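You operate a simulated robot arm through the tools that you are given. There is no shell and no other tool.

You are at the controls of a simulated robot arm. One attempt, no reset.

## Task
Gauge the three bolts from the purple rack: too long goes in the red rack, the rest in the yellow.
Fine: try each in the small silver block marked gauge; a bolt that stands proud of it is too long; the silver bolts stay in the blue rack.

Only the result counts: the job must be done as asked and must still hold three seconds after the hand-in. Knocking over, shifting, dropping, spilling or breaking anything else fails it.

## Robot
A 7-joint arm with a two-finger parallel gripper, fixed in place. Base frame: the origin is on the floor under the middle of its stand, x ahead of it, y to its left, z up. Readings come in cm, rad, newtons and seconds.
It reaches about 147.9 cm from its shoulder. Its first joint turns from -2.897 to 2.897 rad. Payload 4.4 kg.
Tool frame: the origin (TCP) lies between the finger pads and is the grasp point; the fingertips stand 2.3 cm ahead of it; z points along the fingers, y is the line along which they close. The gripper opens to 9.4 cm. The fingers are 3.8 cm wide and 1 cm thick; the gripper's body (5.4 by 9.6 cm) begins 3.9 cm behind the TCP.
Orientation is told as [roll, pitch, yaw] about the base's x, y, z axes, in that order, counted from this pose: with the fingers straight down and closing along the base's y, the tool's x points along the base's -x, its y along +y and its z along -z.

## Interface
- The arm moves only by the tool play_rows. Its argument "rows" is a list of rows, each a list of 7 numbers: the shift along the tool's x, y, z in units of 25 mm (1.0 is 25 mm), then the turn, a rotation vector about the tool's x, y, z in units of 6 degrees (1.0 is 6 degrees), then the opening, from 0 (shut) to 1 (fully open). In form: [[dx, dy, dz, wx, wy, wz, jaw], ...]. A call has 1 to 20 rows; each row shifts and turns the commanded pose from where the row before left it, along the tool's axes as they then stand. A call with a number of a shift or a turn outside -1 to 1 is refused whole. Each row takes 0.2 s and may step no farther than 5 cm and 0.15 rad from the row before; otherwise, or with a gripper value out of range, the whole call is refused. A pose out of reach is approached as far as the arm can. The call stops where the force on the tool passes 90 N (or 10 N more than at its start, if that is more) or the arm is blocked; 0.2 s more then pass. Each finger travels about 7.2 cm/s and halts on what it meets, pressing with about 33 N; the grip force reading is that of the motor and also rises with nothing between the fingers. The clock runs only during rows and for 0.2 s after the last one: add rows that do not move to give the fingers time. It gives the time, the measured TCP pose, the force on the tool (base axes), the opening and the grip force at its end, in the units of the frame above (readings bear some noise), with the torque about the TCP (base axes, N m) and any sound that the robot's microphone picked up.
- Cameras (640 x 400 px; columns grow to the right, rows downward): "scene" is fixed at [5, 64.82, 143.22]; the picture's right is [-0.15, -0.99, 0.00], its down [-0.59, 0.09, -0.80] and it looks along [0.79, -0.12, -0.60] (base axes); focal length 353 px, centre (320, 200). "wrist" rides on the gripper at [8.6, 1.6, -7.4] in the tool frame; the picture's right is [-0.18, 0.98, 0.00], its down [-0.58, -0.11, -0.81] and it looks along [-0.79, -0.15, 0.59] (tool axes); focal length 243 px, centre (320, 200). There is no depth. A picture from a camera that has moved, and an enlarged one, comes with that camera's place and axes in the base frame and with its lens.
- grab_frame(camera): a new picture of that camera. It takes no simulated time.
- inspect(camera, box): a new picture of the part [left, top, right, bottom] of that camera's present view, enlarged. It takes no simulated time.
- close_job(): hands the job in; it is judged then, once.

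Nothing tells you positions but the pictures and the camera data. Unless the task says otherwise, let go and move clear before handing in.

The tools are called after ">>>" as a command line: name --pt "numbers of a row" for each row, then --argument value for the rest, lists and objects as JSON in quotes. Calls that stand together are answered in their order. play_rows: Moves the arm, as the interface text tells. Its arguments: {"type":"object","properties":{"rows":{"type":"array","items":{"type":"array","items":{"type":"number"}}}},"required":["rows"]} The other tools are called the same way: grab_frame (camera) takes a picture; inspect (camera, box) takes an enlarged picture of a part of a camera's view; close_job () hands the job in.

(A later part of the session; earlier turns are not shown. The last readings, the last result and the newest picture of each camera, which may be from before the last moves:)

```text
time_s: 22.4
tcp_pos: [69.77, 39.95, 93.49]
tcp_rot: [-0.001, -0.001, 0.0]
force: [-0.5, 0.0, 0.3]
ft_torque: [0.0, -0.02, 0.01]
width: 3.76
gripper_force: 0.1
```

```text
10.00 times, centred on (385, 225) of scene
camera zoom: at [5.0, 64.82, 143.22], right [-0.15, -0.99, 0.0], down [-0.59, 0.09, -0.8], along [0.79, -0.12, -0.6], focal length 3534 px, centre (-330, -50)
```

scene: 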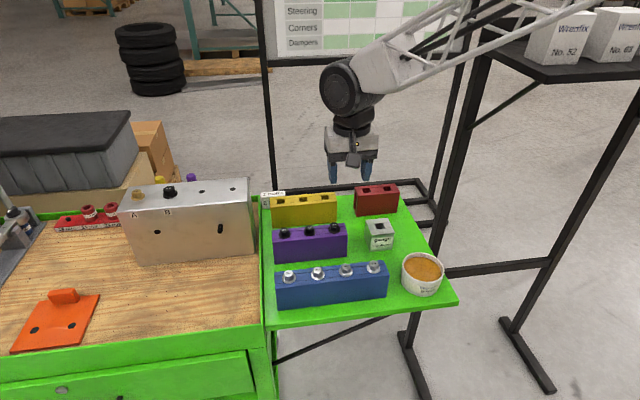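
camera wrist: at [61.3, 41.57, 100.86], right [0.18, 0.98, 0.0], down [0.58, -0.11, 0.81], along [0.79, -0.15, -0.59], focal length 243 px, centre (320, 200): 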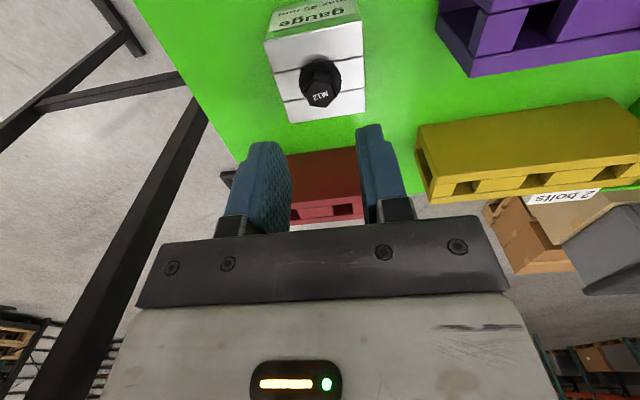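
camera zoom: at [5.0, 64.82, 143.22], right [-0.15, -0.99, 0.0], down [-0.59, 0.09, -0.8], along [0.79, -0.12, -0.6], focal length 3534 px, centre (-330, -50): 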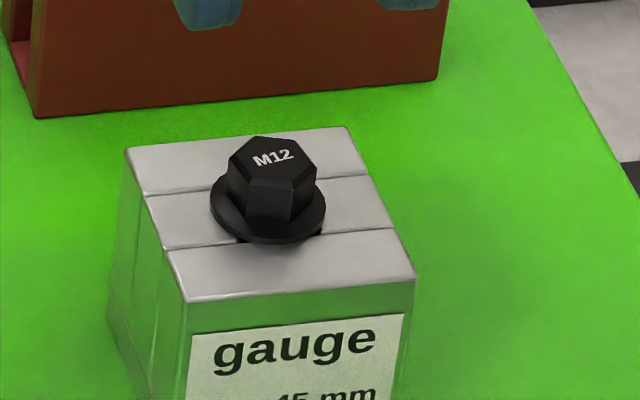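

The bolt now stands free in the gauge. I zoom in further to check for any gap under the flange.

>>> inspect --camera "scene" --box '[370, 217, 396, 233]'

>>> inspect --camera "scene" --box '[296, 224, 322, 240]'

>>> inspect --camera "wrist" --box '[295, 50, 345, 82]'

```text
16.00 times, centred on (383, 225) of scene
camera zoom: at [5.0, 64.82, 143.22], right [-0.15, -0.99, 0.0], down [-0.59, 0.09, -0.8], along [0.79, -0.12, -0.6], focal length 5654 px, centre (-688, -200)
```

zoom: 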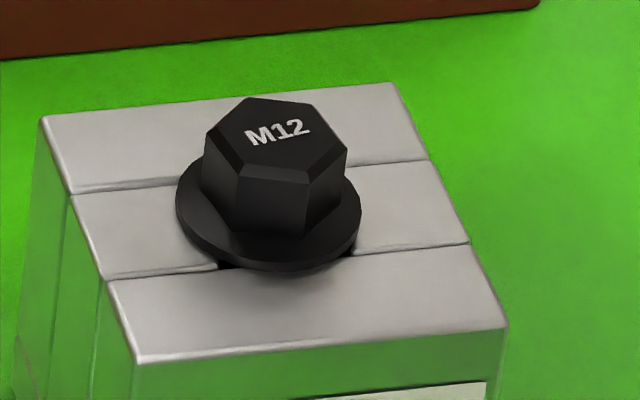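

```text
16.00 times, centred on (309, 232) of scene
camera zoom: at [5.0, 64.82, 143.22], right [-0.15, -0.99, 0.0], down [-0.59, 0.09, -0.8], along [0.79, -0.12, -0.6], focal length 5654 px, centre (496, -312)
```

zoom: 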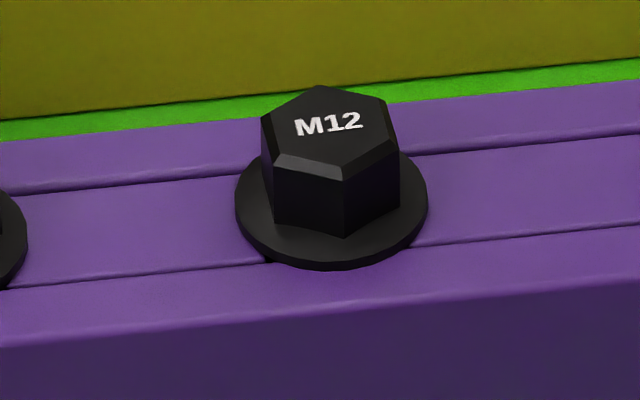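

```text
12.50 times, centred on (320, 66) of wrist
camera zoom: at [61.3, 41.57, 100.86], right [0.18, 0.98, 0.0], down [0.58, -0.11, 0.81], along [0.79, -0.15, -0.59], focal length 3033 px, centre (320, 1875)
```

zoom: 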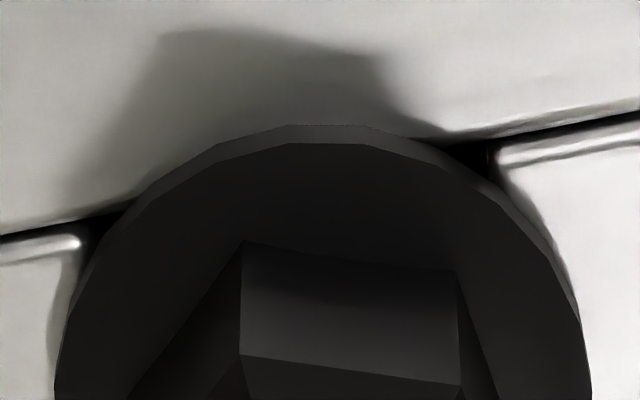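

The flange sits flat on the gauge block with no gap, just like the seated bolts in the purple rack, so this bolt is fine and goes to yellow. I go back down the same path, regrip it and lift it out.

>>> play_rows --pt "0 0 0.6 0 0 0 0.4" --pt "0 0 0.6 0 0 0 0.4" --pt "0 0 0.6 0 0 0 0.4" --pt "0 0 0.3 0 0 0 0.4" --pt "0 0 0.25 0 0 0 0.4" --pt "0 0 0 0 0 0 0.4"

>>> inspect --camera "wrist" --box '[240, 70, 400, 170]'

```text
time_s: 23.8
tcp_pos: [69.85, 40.05, 87.57]
tcp_rot: [0.0, 0.0, 0.002]
force: [0.8, -0.4, 0.1]
ft_torque: [0.03, 0.02, 0.01]
width: 3.76
gripper_force: 0.1
```

```text
4.00 times, centred on (320, 120) of wrist
camera zoom: at [61.36, 41.63, 95.0], right [0.18, 0.98, 0.0], down [0.58, -0.11, 0.81], along [0.79, -0.15, -0.59], focal length 970 px, centre (320, 520)
```

zoom: 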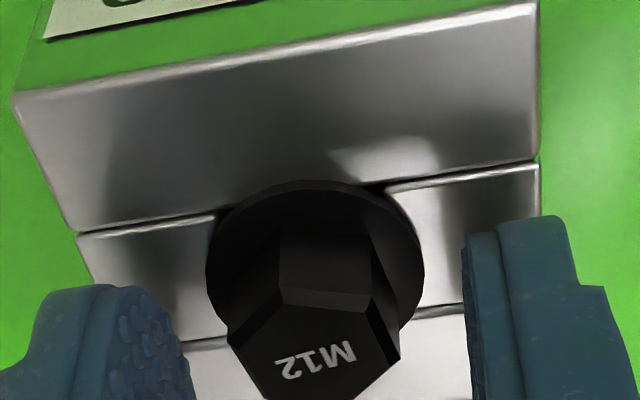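

Aligned as before. Closing and lifting the bolt out of the gauge.

>>> play_rows --pt "0 0 0.04 0 0 0 0.4" --pt "0 0 0 0 0 0 0.15" --pt "0 0 0 0 0 0 0" --pt "0 0 0 0 0 0 0" --pt "0 0 0 0 0 0 0" --pt "0 0 -0.2 0 0 0 0" --pt "0 0 -0.4 0 0 0 0" --pt "0 0 -0.5 0 0 0 0" --pt "0 0 -0.6 0 0 0 0" --pt "0 0 -0.6 0 0 0 0" --pt "0 0 -0.6 0 0 0 0" --pt "0 0 -0.6 0 0 0 0" --pt "0 0 -0.6 0 0 0 0" --pt "0 0 -0.6 0 0 0 0" --pt "0 0 0 0 0 0 0"

>>> grab_frame --camera "wrist"

>>> inspect --camera "scene" --box '[330, 150, 430, 215]'

```text
time_s: 27.0
tcp_pos: [69.74, 40.03, 99.3]
tcp_rot: [-0.001, -0.001, 0.0]
force: [0.8, 0.0, -0.7]
ft_torque: [-0.01, -0.02, -0.01]
width: 1.85
gripper_force: 33.5
```

```text
taken
camera wrist: at [61.26, 41.52, 106.67], right [0.18, 0.98, 0.0], down [0.58, -0.11, 0.81], along [0.79, -0.15, -0.59], focal length 243 px, centre (320, 200)
```

wrist: 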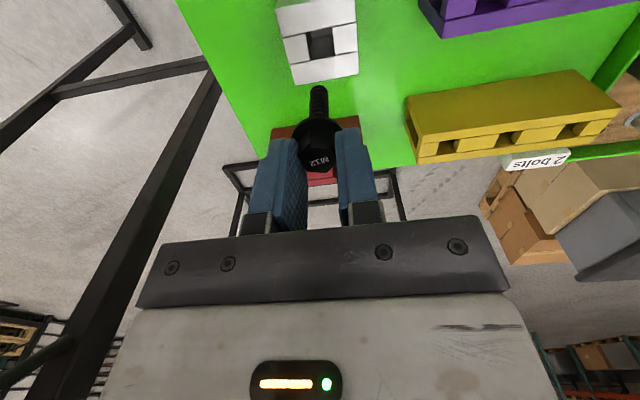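

```text
6.15 times, centred on (380, 182) of scene
camera zoom: at [5.0, 64.82, 143.22], right [-0.15, -0.99, 0.0], down [-0.59, 0.09, -0.8], along [0.79, -0.12, -0.6], focal length 2175 px, centre (-49, 308)
```

zoom: 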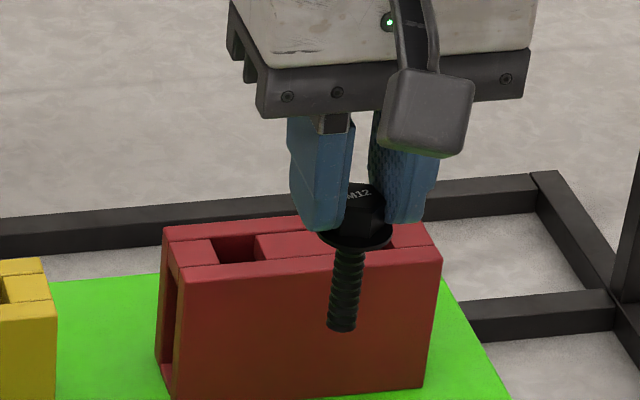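

I have the bolt in hand and take a reference picture of its length. Then I move toward the yellow rack, whose holes I estimate at x≈81.7 and y≈52, 58 and 64.

>>> inspect --camera "wrist" --box '[280, 80, 360, 130]'

>>> play_rows --pt "-0.683 0.686 0 0 0 0 0" --pt "-0.683 0.686 0 0 0 0 0" --pt "-0.683 0.686 0 0 0 0 0" --pt "-0.683 0.686 0 0 0 0 0" --pt "-0.683 0.686 0 0 0 0 0" --pt "-0.683 0.686 0 0 0 0 0" --pt "-0.683 0.686 0 0 0 0 0" --pt "0 0 0.5 0 0 0 0" --pt "0 0 0 0 0 0 0" --pt "0 0 0 0 0 0 0"

>>> grab_frame --camera "wrist"

>>> inspect --camera "wrist" --box '[240, 0, 400, 100]'

>>> inspect --camera "scene" --box '[260, 150, 380, 230]'

```text
8.00 times, centred on (320, 105) of wrist
camera zoom: at [61.26, 41.52, 106.67], right [0.18, 0.98, 0.0], down [0.58, -0.11, 0.81], along [0.79, -0.15, -0.59], focal length 1941 px, centre (320, 960)
```

zoom: 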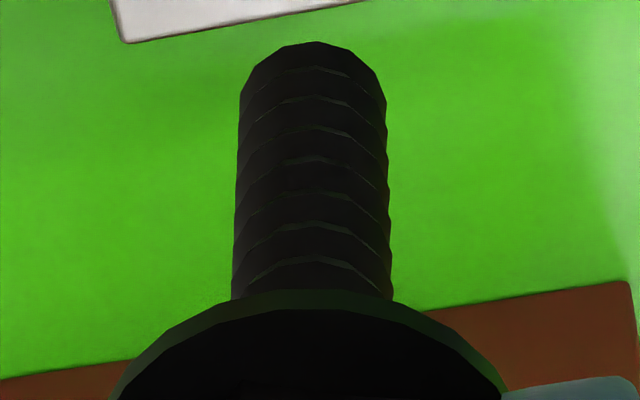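

```text
time_s: 29.2
tcp_pos: [81.84, 52.08, 97.93]
tcp_rot: [-0.002, 0.0, 0.0]
force: [-0.2, -0.3, -0.9]
ft_torque: [0.02, -0.02, -0.01]
width: 1.87
gripper_force: 33.1
```

```text
taken
camera wrist: at [73.29, 53.72, 105.36], right [0.18, 0.98, 0.0], down [0.58, -0.11, 0.81], along [0.79, -0.15, -0.59], focal length 243 px, centre (320, 200)
```

wrist: 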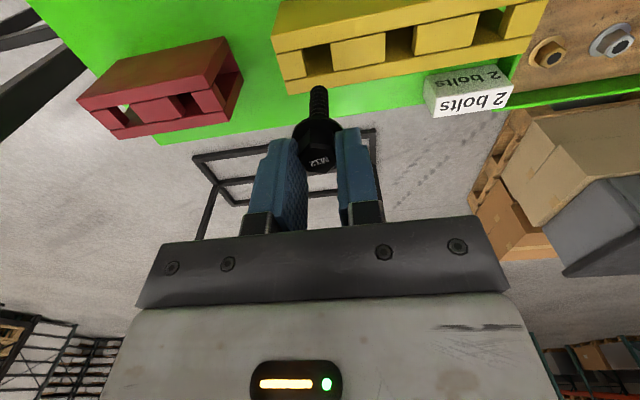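

```text
4.00 times, centred on (320, 50) of wrist
camera zoom: at [73.29, 53.72, 105.36], right [0.18, 0.98, 0.0], down [0.58, -0.11, 0.81], along [0.79, -0.15, -0.59], focal length 970 px, centre (320, 800)
```

zoom: 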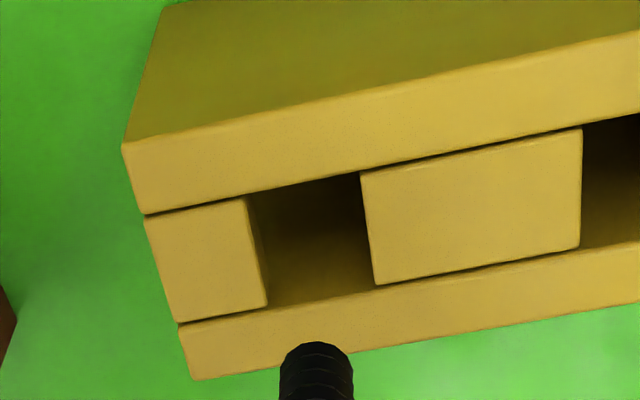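

```text
5.00 times, centred on (320, 190) of scene
camera zoom: at [5.0, 64.82, 143.22], right [-0.15, -0.99, 0.0], down [-0.59, 0.09, -0.8], along [0.79, -0.12, -0.6], focal length 1767 px, centre (320, 250)
```

zoom: 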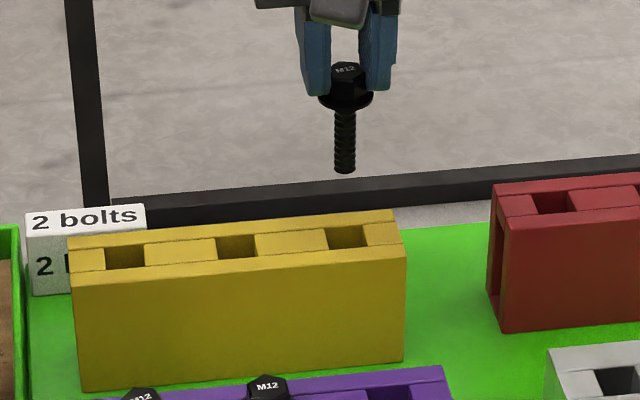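

The nearest yellow hole is about 0.2 cm toward -x and -y from the bolt. I correct that and lower to just above the hole for a check.

>>> play_rows --pt "0.08 -0.076 0 0 0 0 0" --pt "0 0 0.5 0 0 0 0" --pt "0 0 0.5 0 0 0 0" --pt "0 0 0.4 0 0 0 0" --pt "0 0 0 0 0 0 0" --pt "0 0 0 0 0 0 0"

>>> inspect --camera "wrist" --box '[240, 0, 400, 100]'

>>> inspect --camera "scene" --box '[290, 150, 370, 210]'

```text
time_s: 30.6
tcp_pos: [81.55, 51.86, 94.44]
tcp_rot: [0.001, -0.001, 0.002]
force: [0.0, -0.3, 0.2]
ft_torque: [0.01, 0.01, -0.01]
width: 1.88
gripper_force: 33.1
```

```text
4.00 times, centred on (320, 50) of wrist
camera zoom: at [73.03, 53.51, 101.87], right [0.18, 0.98, 0.0], down [0.58, -0.11, 0.81], along [0.79, -0.15, -0.59], focal length 970 px, centre (320, 800)
```

zoom: 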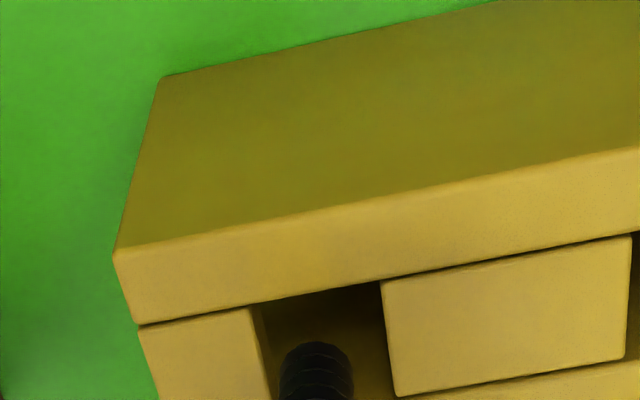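

```text
6.67 times, centred on (330, 180) of scene
camera zoom: at [5.0, 64.82, 143.22], right [-0.15, -0.99, 0.0], down [-0.59, 0.09, -0.8], along [0.79, -0.12, -0.6], focal length 2356 px, centre (253, 333)
```

zoom: 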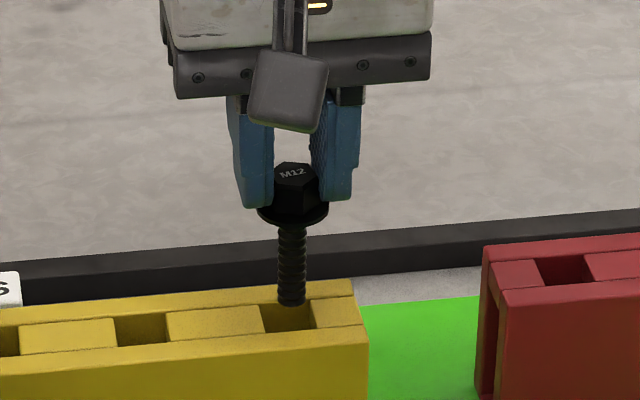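

The bolt is centred over the yellow hole. Lowering it in.

>>> play_rows --pt "0 0 0.3 0 0 0 0" --pt "0 0 0.3 0 0 0 0" --pt "0 0 0.3 0 0 0 0" --pt "0 0 0.3 0 0 0 0" --pt "0 0 0.3 0 0 0 0" --pt "0 0 0.3 0 0 0 0" --pt "0 0 0.1 0 0 0 0" --pt "0 0 0 0 0 0 0"

>>> inspect --camera "wrist" --box '[240, 60, 400, 160]'

>>> inspect --camera "scene" --box '[300, 170, 360, 210]'

```text
time_s: 32.4
tcp_pos: [81.55, 51.85, 89.75]
tcp_rot: [0.001, -0.001, -0.001]
force: [-0.4, 0.0, -0.7]
ft_torque: [0.0, 0.01, -0.01]
width: 1.88
gripper_force: 33.4
```

```text
4.00 times, centred on (320, 110) of wrist
camera zoom: at [73.03, 53.46, 97.16], right [0.18, 0.98, 0.0], down [0.58, -0.11, 0.81], along [0.79, -0.15, -0.59], focal length 970 px, centre (320, 560)
```

zoom: 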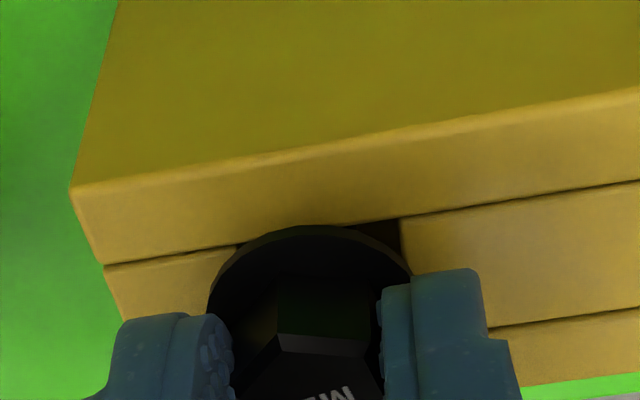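

```text
10.00 times, centred on (330, 190) of scene
camera zoom: at [5.0, 64.82, 143.22], right [-0.15, -0.99, 0.0], down [-0.59, 0.09, -0.8], along [0.79, -0.12, -0.6], focal length 3534 px, centre (220, 300)
```

zoom: 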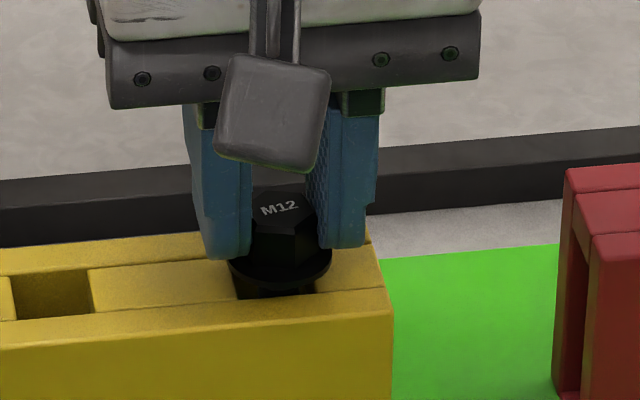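

The flange is still about 0.8 cm above the rack top. I lower in small steps to contact.

>>> play_rows --pt "0 0 0.1 0 0 0 0" --pt "0 0 0.1 0 0 0 0" --pt "0 0 0.04 0 0 0 0" --pt "0 0 0 0 0 0 0"

>>> play_rows --pt "0 0 0.06 0 0 0 0" --pt "0 0 0 0 0 0 0"

```text
time_s: 33.4
tcp_pos: [81.6, 51.78, 89.0]
tcp_rot: [0.0, -0.001, 0.0]
force: [-0.2, -0.1, -0.2]
ft_torque: [0.01, 0.01, 0.02]
width: 1.9
gripper_force: 33.2
```

```text
time_s: 34.0
tcp_pos: [81.55, 51.95, 89.0]
tcp_rot: [-0.001, -0.001, 0.001]
force: [-0.2, -4.2, 11.9]
ft_torque: [-0.12, 0.11, -0.02]
width: 1.88
gripper_force: 33.4
```

Contact at z≈89.0 with about 12 N means the flange is seated on the yellow rack. I release, back up and check.

>>> play_rows --pt "0 0 -0.03 0 0 0 0" --pt "0 0 0 0 0 0 0.1" --pt "0 0 0 0 0 0 0.25" --pt "0 0 0 0 0 0 0.4" --pt "0 0 0 0 0 0 0.4" --pt "0 0 -0.2 0 0 0 0.4" --pt "0 0 -0.4 0 0 0 0.4" --pt "0 0 -0.7 0 0 0 0.4" --pt "0 0 -0.9 0 0 0 0.4" --pt "0 0 -0.9 0 0 0 0.4" --pt "0 0 -0.9 0 0 0 0.4" --pt "0 0 0 0 0 0 0.4"

>>> grab_frame --camera "wrist"

>>> inspect --camera "scene" --box '[260, 180, 360, 245]'

```text
time_s: 36.6
tcp_pos: [81.63, 51.7, 99.3]
tcp_rot: [0.001, 0.001, 0.0]
force: [-0.3, 0.1, 0.9]
ft_torque: [0.01, 0.05, -0.02]
width: 3.79
gripper_force: 0.1
```

```text
taken
camera wrist: at [73.02, 53.41, 106.66], right [0.18, 0.98, 0.0], down [0.58, -0.11, 0.81], along [0.79, -0.15, -0.59], focal length 243 px, centre (320, 200)
```

wrist: 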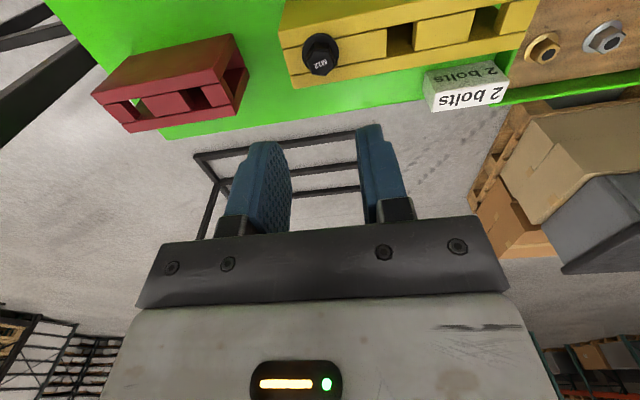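

```text
6.15 times, centred on (310, 212) of scene
camera zoom: at [5.0, 64.82, 143.22], right [-0.15, -0.99, 0.0], down [-0.59, 0.09, -0.8], along [0.79, -0.12, -0.6], focal length 2175 px, centre (382, 123)
```

zoom: 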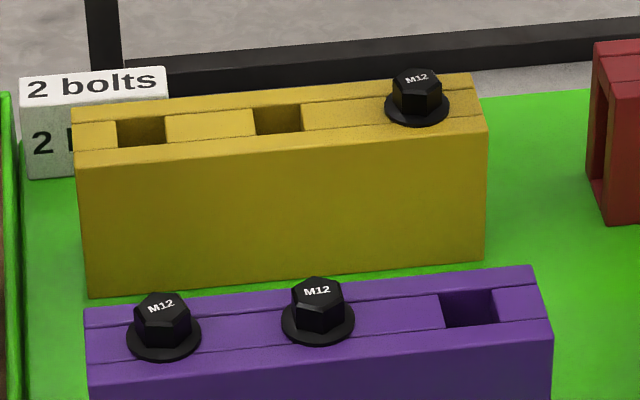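

The first bolt is seated in yellow. Next is the middle purple bolt, near (68.3, 58.0).

>>> play_rows --pt "0.759 0.357 0 0 0 0 0.4" --pt "0.759 0.357 0 0 0 0 0.4" --pt "0.759 0.357 0 0 0 0 0.4" --pt "0.759 0.357 0 0 0 0 0.4" --pt "0.759 0.357 0 0 0 0 0.4" --pt "0.759 0.357 0 0 0 0 0.4" --pt "0.759 0.357 0 0 0 0 0.4" --pt "0 0 0.6 0 0 0 0.4" --pt "0 0 0.6 0 0 0 0.4" --pt "0 0 0.6 0 0 0 0.4" --pt "0 0 0 0 0 0 0.4" --pt "0 0 0 0 0 0 0.4"

>>> inspect --camera "wrist" --box '[240, 30, 400, 130]'

```text
time_s: 39.2
tcp_pos: [68.22, 58.03, 94.5]
tcp_rot: [0.001, 0.0, 0.0]
force: [-0.1, 0.9, 0.8]
ft_torque: [0.0, -0.02, 0.03]
width: 3.74
gripper_force: 0.1
```

```text
4.00 times, centred on (320, 80) of wrist
camera zoom: at [59.71, 59.58, 102.01], right [0.18, 0.98, 0.0], down [0.58, -0.11, 0.81], along [0.79, -0.15, -0.59], focal length 970 px, centre (320, 680)
```

zoom: 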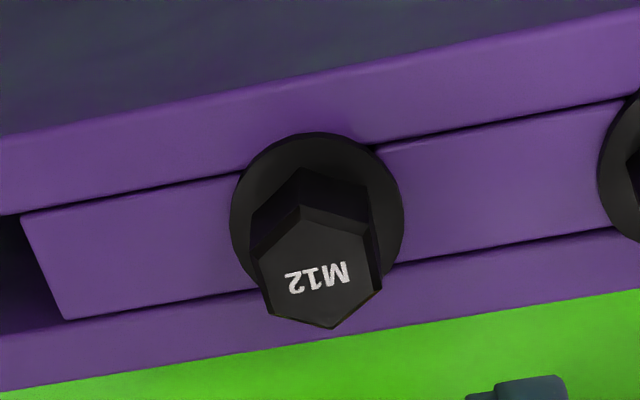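

The middle bolt is well centred and its flats are aligned. I descend to the same grip height and close.

>>> play_rows --pt "-0.03 0 0.5 0 0 0 0.4" --pt "0 0 0.5 0 0 0 0.4" --pt "0 0 0.5 0 0 0 0.4" --pt "0 0 0.4 0 0 0 0.4" --pt "0 0 0.2 0 0 0 0.4" --pt "0 0 0.1 0 0 0 0.4" --pt "0 0 0 0 0 0 0.4"

>>> inspect --camera "wrist" --box '[240, 90, 400, 190]'

```text
time_s: 40.8
tcp_pos: [68.52, 58.02, 88.95]
tcp_rot: [0.001, 0.001, 0.002]
force: [-0.6, -0.3, -0.1]
ft_torque: [0.0, 0.0, 0.0]
width: 3.76
gripper_force: 0.0
```

```text
4.00 times, centred on (320, 140) of wrist
camera zoom: at [59.93, 59.66, 96.47], right [0.18, 0.98, 0.0], down [0.58, -0.11, 0.81], along [0.79, -0.15, -0.59], focal length 970 px, centre (320, 440)
```

zoom: 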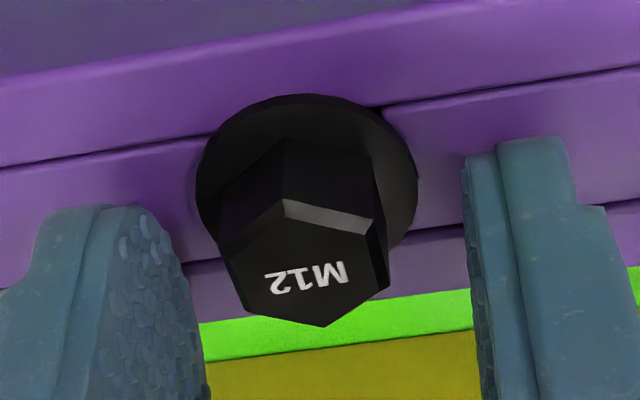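

A tiny correction in x gives the same grip as the first bolt. Then I close and lift.

>>> play_rows --pt "0.045 0 0 0 0 0 0.4" --pt "0 0 0 0 0 0 0.15" --pt "0 0 0 0 0 0 0" --pt "0 0 0 0 0 0 0" --pt "0 0 0 0 0 0 0" --pt "0 0 -0.3 0 0 0 0" --pt "0 0 -0.4 0 0 0 0" --pt "0 0 -0.4 0 0 0 0" --pt "0 0 -0.4 0 0 0 0" --pt "0 0 -0.5 0 0 0 0" --pt "0 0 -0.5 0 0 0 0" --pt "0 0 -0.5 0 0 0 0" --pt "0 0 -0.5 0 0 0 0" --pt "0 0 -0.6 0 0 0 0" --pt "0 0 0 0 0 0 0"

>>> grab_frame --camera "wrist"

>>> inspect --camera "wrist" --box '[280, 80, 360, 130]'

>>> inspect --camera "scene" --box '[260, 150, 360, 215]'

```text
time_s: 44.0
tcp_pos: [68.32, 58.03, 99.31]
tcp_rot: [0.0, -0.001, -0.002]
force: [0.2, 0.1, -0.9]
ft_torque: [0.02, -0.04, 0.05]
width: 1.88
gripper_force: 33.1
```

```text
taken
camera wrist: at [59.77, 59.68, 106.73], right [0.18, 0.98, 0.0], down [0.58, -0.11, 0.81], along [0.79, -0.15, -0.59], focal length 243 px, centre (320, 200)
```

wrist: 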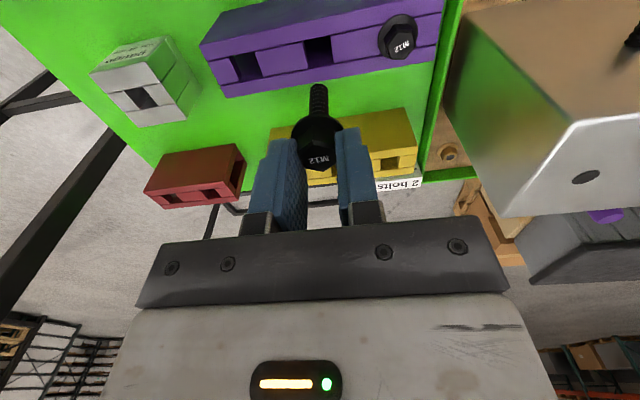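

```text
8.00 times, centred on (320, 105) of wrist
camera zoom: at [59.77, 59.68, 106.73], right [0.18, 0.98, 0.0], down [0.58, -0.11, 0.81], along [0.79, -0.15, -0.59], focal length 1941 px, centre (320, 960)
```

zoom: 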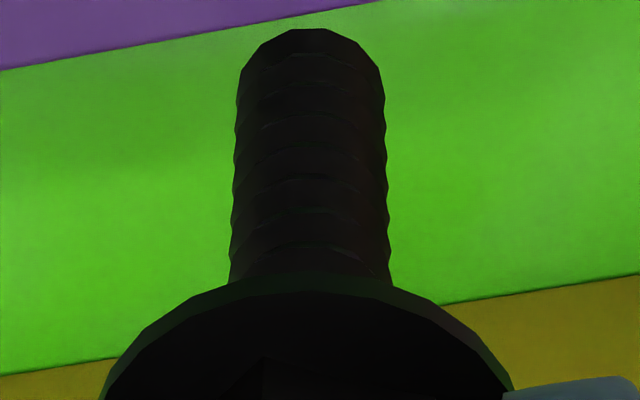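

```text
6.15 times, centred on (310, 182) of scene
camera zoom: at [5.0, 64.82, 143.22], right [-0.15, -0.99, 0.0], down [-0.59, 0.09, -0.8], along [0.79, -0.12, -0.6], focal length 2175 px, centre (382, 308)
```

zoom: 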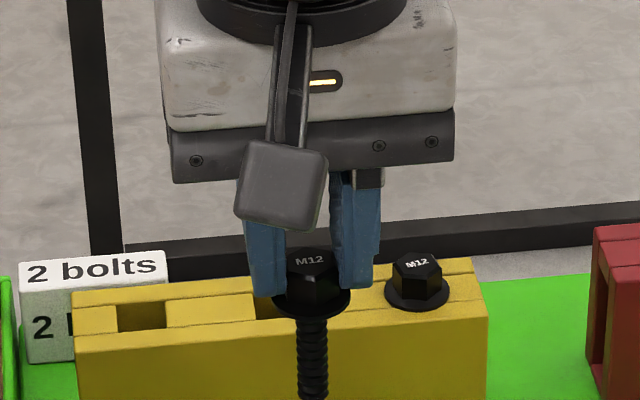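

This bolt looks the same length as the first. I gauge it too and move it over the gauge.

>>> play_rows --pt "-0.0775 -0.9025 0 0 0 0 0" --pt "-0.0775 -0.9025 0 0 0 0 0" --pt "-0.0775 -0.9025 0 0 0 0 0" --pt "-0.0775 -0.9025 0 0 0 0 0" --pt "-0.0775 -0.9025 0 0 0 0 0" --pt "-0.0775 -0.9025 0 0 0 0 0" --pt "-0.0775 -0.9025 0 0 0 0 0" --pt "-0.0775 -0.9025 0 0 0 0 0" --pt "0 0 0 0 0 0 0" --pt "0 0 0.55 0 0 0 0" --pt "0 0 0.55 0 0 0 0" --pt "0 0 0.55 0 0 0 0" --pt "0 0 0.55 0 0 0 0" --pt "0 0 0 0 0 0 0" --pt "0 0 0 0 0 0 0"

>>> inspect --camera "wrist" --box '[240, 10, 400, 110]'

>>> inspect --camera "scene" --box '[340, 190, 440, 255]'

```text
time_s: 47.2
tcp_pos: [69.83, 39.87, 93.71]
tcp_rot: [0.0, 0.0, 0.0]
force: [0.4, 0.0, -1.3]
ft_torque: [-0.01, 0.0, 0.01]
width: 1.92
gripper_force: 32.9
```

```text
4.00 times, centred on (320, 60) of wrist
camera zoom: at [61.29, 41.56, 101.17], right [0.18, 0.98, 0.0], down [0.58, -0.11, 0.81], along [0.79, -0.15, -0.59], focal length 970 px, centre (320, 760)
```

zoom: 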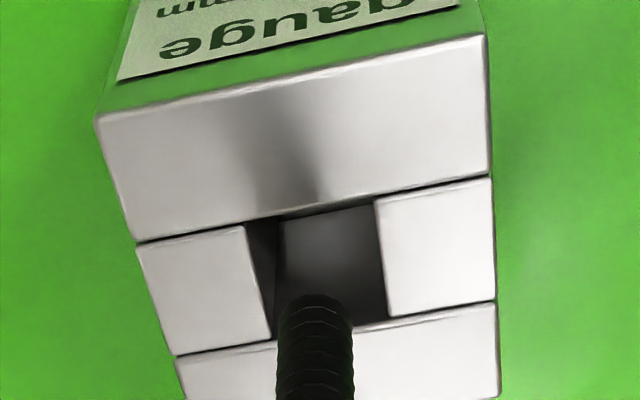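

```text
6.15 times, centred on (390, 222) of scene
camera zoom: at [5.0, 64.82, 143.22], right [-0.15, -0.99, 0.0], down [-0.59, 0.09, -0.8], along [0.79, -0.12, -0.6], focal length 2175 px, centre (-111, 62)
```

zoom: 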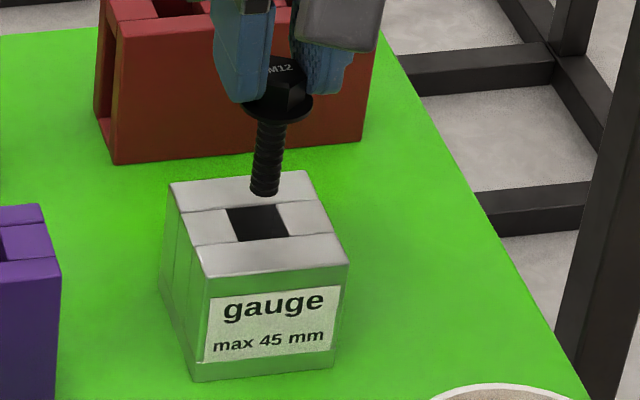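

Well aligned. Lowering into the gauge.

>>> play_rows --pt "0 0 0.25 0 0 0 0" --pt "0 0 0.25 0 0 0 0" --pt "0 0 0.25 0 0 0 0" --pt "0 0 0.25 0 0 0 0" --pt "0 0 0.25 0 0 0 0" --pt "0 0 0.25 0 0 0 0" --pt "0 0 0.25 0 0 0 0" --pt "0 0 0.25 0 0 0 0" --pt "0 0 0.2 0 0 0 0" --pt "0 0 0 0 0 0 0"

>>> play_rows --pt "0 0 0.1 0 0 0 0" --pt "0 0 0.1 0 0 0 0" --pt "0 0 0 0 0 0 0"

>>> play_rows --pt "0 0 0.05 0 0 0 0" --pt "0 0 0 0 0 0 0"

```text
time_s: 49.4
tcp_pos: [69.82, 40.03, 88.33]
tcp_rot: [0.0, 0.0, -0.001]
force: [-0.4, -0.1, -1.8]
ft_torque: [0.01, 0.0, 0.0]
width: 1.87
gripper_force: 32.7
```

```text
time_s: 50.2
tcp_pos: [69.76, 39.89, 87.74]
tcp_rot: [0.0, -0.001, -0.001]
force: [-0.5, -0.6, -1.4]
ft_torque: [0.01, 0.04, 0.02]
width: 1.91
gripper_force: 32.9
```

```text
time_s: 50.8
tcp_pos: [69.76, 39.94, 87.54]
tcp_rot: [0.002, -0.001, 0.001]
force: [-1.0, 0.4, -1.0]
ft_torque: [0.01, 0.0, 0.02]
width: 1.92
gripper_force: 32.8
```

>>> play_rows --pt "0 0 0.05 0 0 0 0" --pt "0 0 0 0 0 0 0"

>>> inspect --camera "scene" --box '[370, 217, 396, 233]'

```text
time_s: 51.4
tcp_pos: [69.73, 39.95, 87.54]
tcp_rot: [-0.001, 0.0, -0.001]
force: [0.6, 0.3, -1.1]
ft_torque: [0.0, 0.02, 0.0]
width: 1.91
gripper_force: 32.9
```

```text
16.00 times, centred on (383, 225) of scene
camera zoom: at [5.0, 64.82, 143.22], right [-0.15, -0.99, 0.0], down [-0.59, 0.09, -0.8], along [0.79, -0.12, -0.6], focal length 5654 px, centre (-688, -200)
```

zoom: 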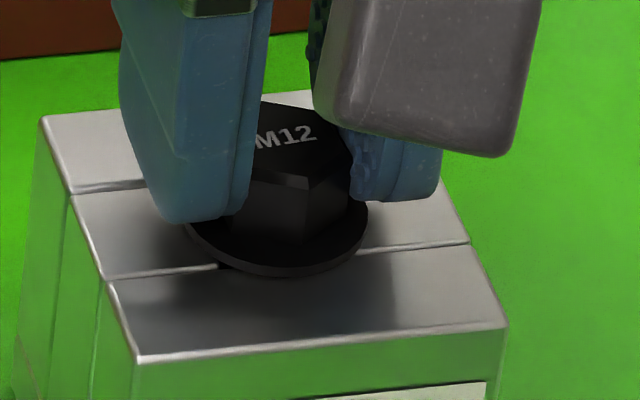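

No contact yet. One more small step at a time.

>>> play_rows --pt "0 0 0.04 0 0 0 0" --pt "0 0 0 0 0 0 0"

>>> play_rows --pt "0 0 0 0 0 0 0"

```text
time_s: 52.0
tcp_pos: [69.85, 39.96, 87.51]
tcp_rot: [0.001, 0.001, 0.0]
force: [-0.2, 2.3, 3.3]
ft_torque: [0.06, 0.02, -0.01]
width: 1.89
gripper_force: 33.3
```

```text
time_s: 52.4
tcp_pos: [69.89, 39.91, 87.48]
tcp_rot: [0.001, 0.0, 0.001]
force: [0.3, -1.8, 6.8]
ft_torque: [-0.09, 0.01, -0.02]
width: 1.88
gripper_force: 33.0
```

Contact comes at the same height as the first bolt, z≈87.5, and the flange lies on the block, so this one is also fine. I lift it out and carry it to the middle yellow hole.

>>> play_rows --pt "0 0 -0.2 0 0 0 0" --pt "0 0 -0.4 0 0 0 0" --pt "0 0 -0.5 0 0 0 0" --pt "0 0 -0.6 0 0 0 0" --pt "0 0 -0.6 0 0 0 0" --pt "0 0 -0.6 0 0 0 0" --pt "0 0 -0.6 0 0 0 0" --pt "0 0 -0.6 0 0 0 0" --pt "0 0 -0.6 0 0 0 0" --pt "0 0 0 0 0 0 0"

>>> play_rows --pt "-0.586 0.896 0 0 0 0 0" --pt "-0.586 0.896 0 0 0 0 0" --pt "-0.586 0.896 0 0 0 0 0" --pt "-0.586 0.896 0 0 0 0 0" --pt "-0.586 0.896 0 0 0 0 0" --pt "-0.586 0.896 0 0 0 0 0" --pt "-0.586 0.896 0 0 0 0 0" --pt "-0.586 0.896 0 0 0 0 0" --pt "0 0 0 0 0 0 0" --pt "0 0 0.6 0 0 0 0" --pt "0 0 0.6 0 0 0 0" --pt "0 0 0.6 0 0 0 0" --pt "0 0 0 0 0 0 0" --pt "0 0 0 0 0 0 0"

>>> inspect --camera "wrist" --box '[240, 10, 400, 110]'

>>> inspect --camera "scene" --box '[260, 150, 360, 215]'

```text
time_s: 54.6
tcp_pos: [69.72, 39.97, 99.16]
tcp_rot: [-0.001, 0.001, 0.0]
force: [0.1, -0.5, -1.2]
ft_torque: [-0.01, 0.03, 0.02]
width: 1.87
gripper_force: 32.8
```

```text
time_s: 57.6
tcp_pos: [81.38, 57.91, 94.75]
tcp_rot: [0.002, -0.001, 0.0]
force: [1.0, -0.3, -1.1]
ft_torque: [0.02, 0.01, 0.0]
width: 1.89
gripper_force: 32.9
```

```text
4.00 times, centred on (320, 60) of wrist
camera zoom: at [72.91, 59.54, 102.14], right [0.18, 0.98, 0.0], down [0.58, -0.11, 0.81], along [0.79, -0.15, -0.59], focal length 970 px, centre (320, 760)
```

zoom: 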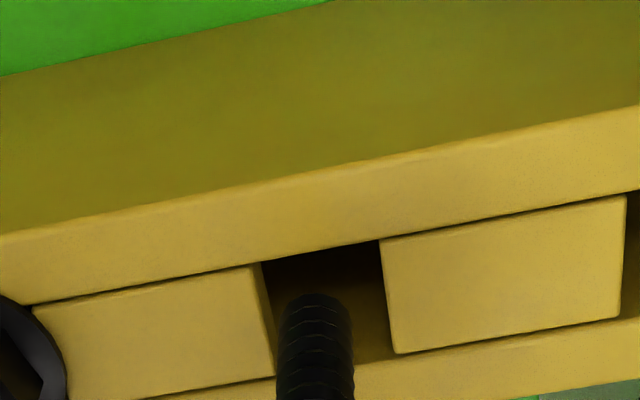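

```text
6.15 times, centred on (310, 182) of scene
camera zoom: at [5.0, 64.82, 143.22], right [-0.15, -0.99, 0.0], down [-0.59, 0.09, -0.8], along [0.79, -0.12, -0.6], focal length 2175 px, centre (382, 308)
```

zoom: 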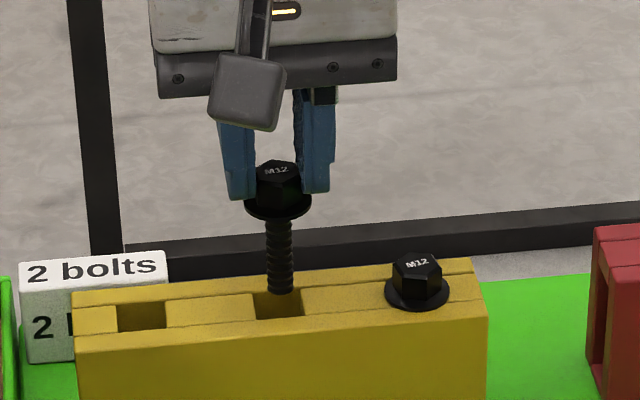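

The bolt is nearly centred and needs about 0.17 cm more in +x. I lower it into the middle yellow hole.

>>> play_rows --pt "-0.07 0.025 0 0 0 0 0" --pt "0 0 0.3 0 0 0 0" --pt "0 0 0.3 0 0 0 0" --pt "0 0 0.3 0 0 0 0" --pt "0 0 0.3 0 0 0 0" --pt "0 0 0.3 0 0 0 0" --pt "0 0 0.3 0 0 0 0" --pt "0 0 0.2 0 0 0 0" --pt "0 0 0 0 0 0 0"

>>> inspect --camera "wrist" --box '[240, 60, 400, 160]'

>>> play_rows --pt "0 0 0.1 0 0 0 0" --pt "0 0 0.08 0 0 0 0" --pt "0 0 0 0 0 0 0"

```text
time_s: 59.6
tcp_pos: [81.76, 57.98, 89.68]
tcp_rot: [0.0, 0.002, -0.001]
force: [0.0, -0.3, -1.1]
ft_torque: [-0.05, -0.01, 0.0]
width: 1.9
gripper_force: 32.7
```

```text
4.00 times, centred on (320, 110) of wrist
camera zoom: at [73.23, 59.51, 97.19], right [0.18, 0.98, 0.0], down [0.58, -0.11, 0.81], along [0.79, -0.15, -0.59], focal length 970 px, centre (320, 560)
```

zoom: 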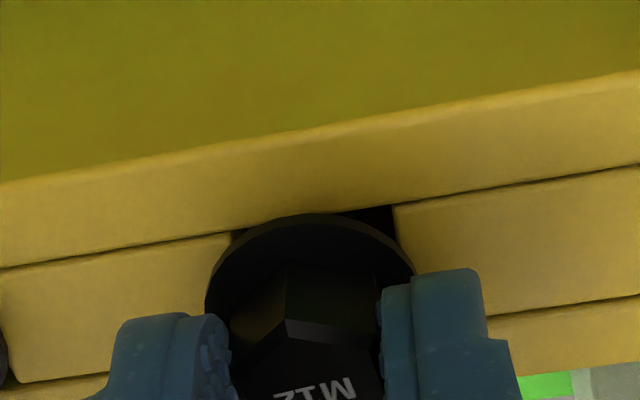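

```text
time_s: 60.4
tcp_pos: [81.61, 58.0, 89.28]
tcp_rot: [0.0, -0.001, -0.002]
force: [-0.4, -0.4, -0.4]
ft_torque: [0.03, 0.01, 0.01]
width: 1.87
gripper_force: 33.0
```

>>> play_rows --pt "0 0 0.06 0 0 0 0" --pt "0 0 0.04 0 0 0 0" --pt "0 0 0 0 0 0 0"

>>> play_rows --pt "0 0 0.03 0 0 0 0" --pt "0 0 0 0 0 0 0"

```text
time_s: 61.2
tcp_pos: [81.67, 57.91, 89.06]
tcp_rot: [0.001, -0.003, -0.001]
force: [-0.8, -2.0, 16.3]
ft_torque: [-0.08, 0.15, -0.12]
width: 1.88
gripper_force: 33.2
```

```text
time_s: 61.8
tcp_pos: [81.7, 57.97, 88.86]
tcp_rot: [0.002, -0.001, 0.001]
force: [0.3, 2.9, 22.3]
ft_torque: [0.1, 0.13, -0.13]
width: 1.89
gripper_force: 32.9
```

The bolt is seated on the yellow rack, with the contact force rising to about 20 N. I relieve the press, release and back up.

>>> play_rows --pt "0 0 -0.05 0 0 0 0" --pt "0 0 0 0 0 0 0.1" --pt "0 0 0 0 0 0 0.25" --pt "0 0 0 0 0 0 0.4" --pt "0 0 0 0 0 0 0.4" --pt "0 0 -0.2 0 0 0 0.4" --pt "0 0 -0.4 0 0 0 0.4" --pt "0 0 -0.7 0 0 0 0.4" --pt "0 0 -0.9 0 0 0 0.4" --pt "0 0 -0.9 0 0 0 0.4" --pt "0 0 -0.9 0 0 0 0.4" --pt "0 0 0 0 0 0 0.4"

>>> inspect --camera "scene" --box '[260, 180, 360, 245]'

>>> grab_frame --camera "wrist"

```text
time_s: 64.4
tcp_pos: [81.67, 57.99, 99.18]
tcp_rot: [0.001, -0.001, 0.0]
force: [1.5, 0.4, 0.4]
ft_torque: [-0.01, -0.01, 0.0]
width: 3.76
gripper_force: 0.1
```

```text
6.15 times, centred on (310, 212) of scene
camera zoom: at [5.0, 64.82, 143.22], right [-0.15, -0.99, 0.0], down [-0.59, 0.09, -0.8], along [0.79, -0.12, -0.6], focal length 2175 px, centre (382, 123)
```

zoom: 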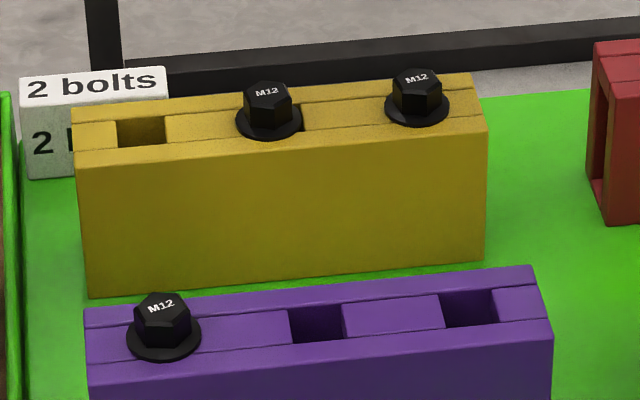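

```text
taken
camera wrist: at [73.23, 59.55, 106.57], right [0.18, 0.98, 0.0], down [0.58, -0.11, 0.81], along [0.79, -0.15, -0.59], focal length 243 px, centre (320, 200)
```

wrist: 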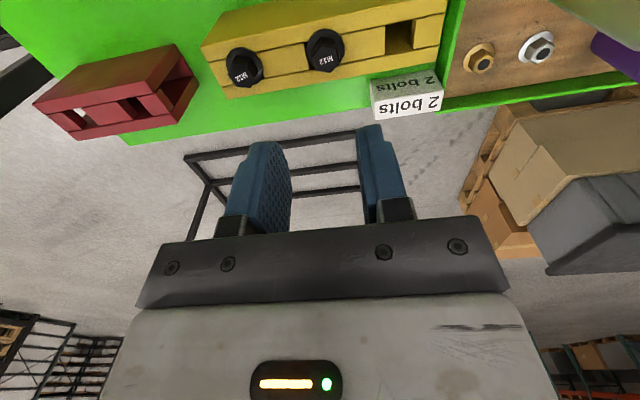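

Two bolts are in yellow. Now I hover over the last purple bolt, near (68.2, 64.0), whose head looks turned somewhat.

>>> play_rows --pt "0.76 0.346 0 0 0 0 0.4" --pt "0.76 0.346 0 0 0 0 0.4" --pt "0.76 0.346 0 0 0 0 0.4" --pt "0.76 0.346 0 0 0 0 0.4" --pt "0.76 0.346 0 0 0 0 0.4" --pt "0.76 0.346 0 0 0 0 0.4" --pt "0.76 0.346 0 0 0 0 0.4" --pt "0 0 0.6 0 0 0 0.4" --pt "0 0 0.6 0 0 0 0.4" --pt "0 0 0.6 0 0 0 0.4" --pt "0 0 0 0 0 0 0.4" --pt "0 0 0 0 0 0 0.4"

>>> inspect --camera "wrist" --box '[240, 30, 400, 130]'

>>> inspect --camera "wrist" --box '[280, 50, 360, 100]'

>>> grab_frame --camera "scene"

```text
time_s: 67.0
tcp_pos: [68.45, 63.84, 94.58]
tcp_rot: [0.0, -0.002, 0.0]
force: [-0.7, -0.5, 0.2]
ft_torque: [-0.01, 0.0, 0.01]
width: 3.75
gripper_force: 0.0
```

```text
4.00 times, centred on (320, 80) of wrist
camera zoom: at [59.89, 65.5, 101.99], right [0.18, 0.98, 0.0], down [0.58, -0.11, 0.81], along [0.79, -0.15, -0.59], focal length 970 px, centre (320, 680)
```

zoom: 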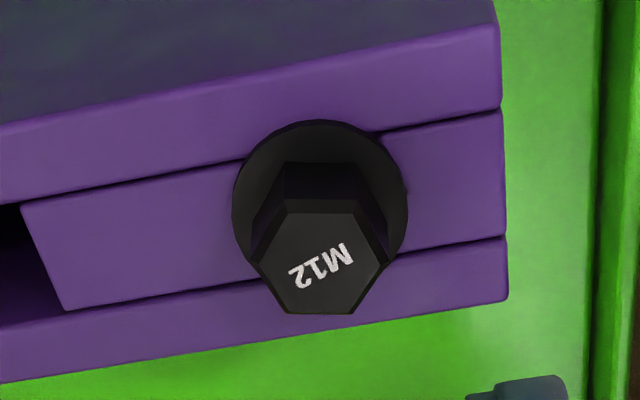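

```text
8.00 times, centred on (320, 75) of wrist
camera zoom: at [59.89, 65.5, 101.99], right [0.18, 0.98, 0.0], down [0.58, -0.11, 0.81], along [0.79, -0.15, -0.59], focal length 1941 px, centre (320, 1200)
```

zoom: 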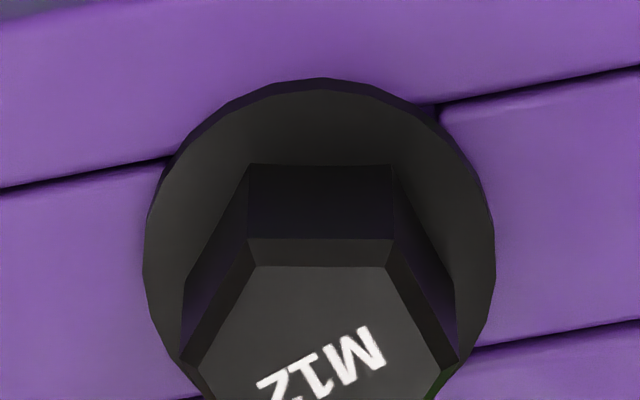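

```text
taken
```

scene: 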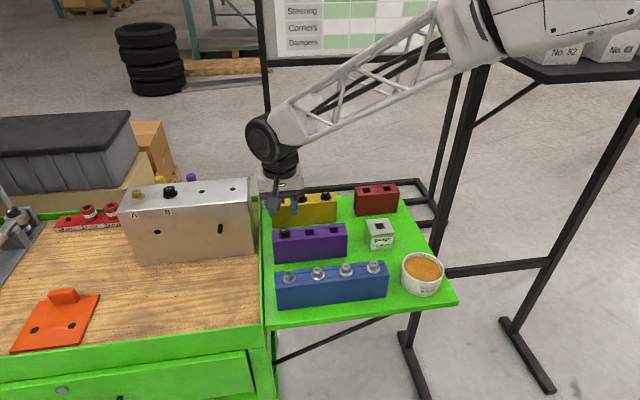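

The hex is turned about 19° about the vertical, so I yaw the gripper by that much to match its flats before descending.

>>> play_rows --pt "0.05 0.02 0 0 0 0 0.4" --pt "0 0 0 0 0 -0.79 0.4" --pt "0 0 0 0 0 -0.79 0.4" --pt "0 0 0 0 0 -0.79 0.4" --pt "0 0 0 0 0 -0.79 0.4" --pt "0 0 0 0 0 0 0.4" --pt "0 0 0 0 0 0 0.4"

>>> inspect --camera "wrist" --box '[240, 30, 400, 130]'

>>> grab_frame --camera "wrist"

```text
time_s: 68.6
tcp_pos: [68.28, 64.08, 94.46]
tcp_rot: [0.0, -0.001, 0.331]
force: [0.2, -0.5, -0.2]
ft_torque: [-0.05, 0.01, -0.01]
width: 3.78
gripper_force: 0.1
```

```text
4.00 times, centred on (320, 80) of wrist
camera zoom: at [59.66, 62.76, 102.0], right [-0.15, 0.99, 0.0], down [0.59, 0.09, 0.81], along [0.8, 0.12, -0.59], focal length 970 px, centre (320, 680)
```

zoom: 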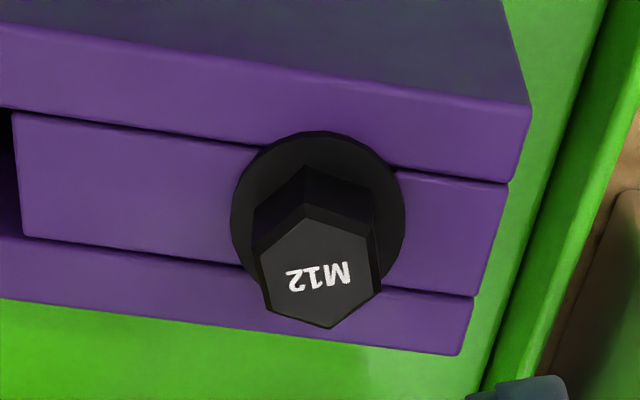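

```text
taken
camera wrist: at [59.66, 62.76, 102.0], right [-0.15, 0.99, 0.0], down [0.59, 0.09, 0.81], along [0.8, 0.12, -0.59], focal length 243 px, centre (320, 200)
```

wrist: 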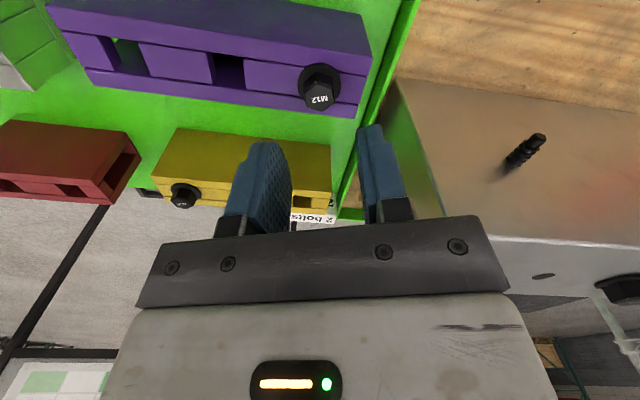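

The head now looks just like the other bolts did in the tool frame. I descend to grip height.

>>> play_rows --pt "0 0 0.5 0 0 0 0.4" --pt "0 0 0.5 0 0 0 0.4" --pt "0 0 0.5 0 0 0 0.4" --pt "0 0 0.4 0 0 0 0.4" --pt "0 0 0.2 0 0 0 0.4" --pt "0 0 0.1 0 0 0 0.4" --pt "0 0 0 0 0 0 0.4"

>>> inspect --camera "wrist" --box '[240, 90, 400, 190]'

```text
time_s: 70.2
tcp_pos: [68.34, 63.88, 89.02]
tcp_rot: [-0.002, -0.001, 0.332]
force: [0.2, 0.1, -0.2]
ft_torque: [-0.01, 0.0, 0.0]
width: 3.78
gripper_force: 0.0
```

```text
4.00 times, centred on (320, 140) of wrist
camera zoom: at [59.69, 62.67, 96.53], right [-0.15, 0.99, 0.0], down [0.59, 0.09, 0.81], along [0.8, 0.12, -0.59], focal length 970 px, centre (320, 440)
```

zoom: 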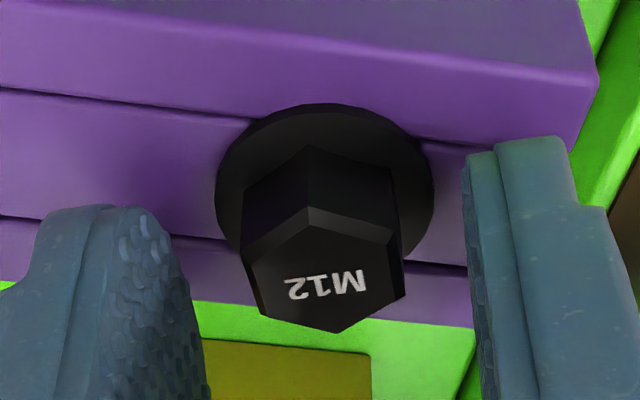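

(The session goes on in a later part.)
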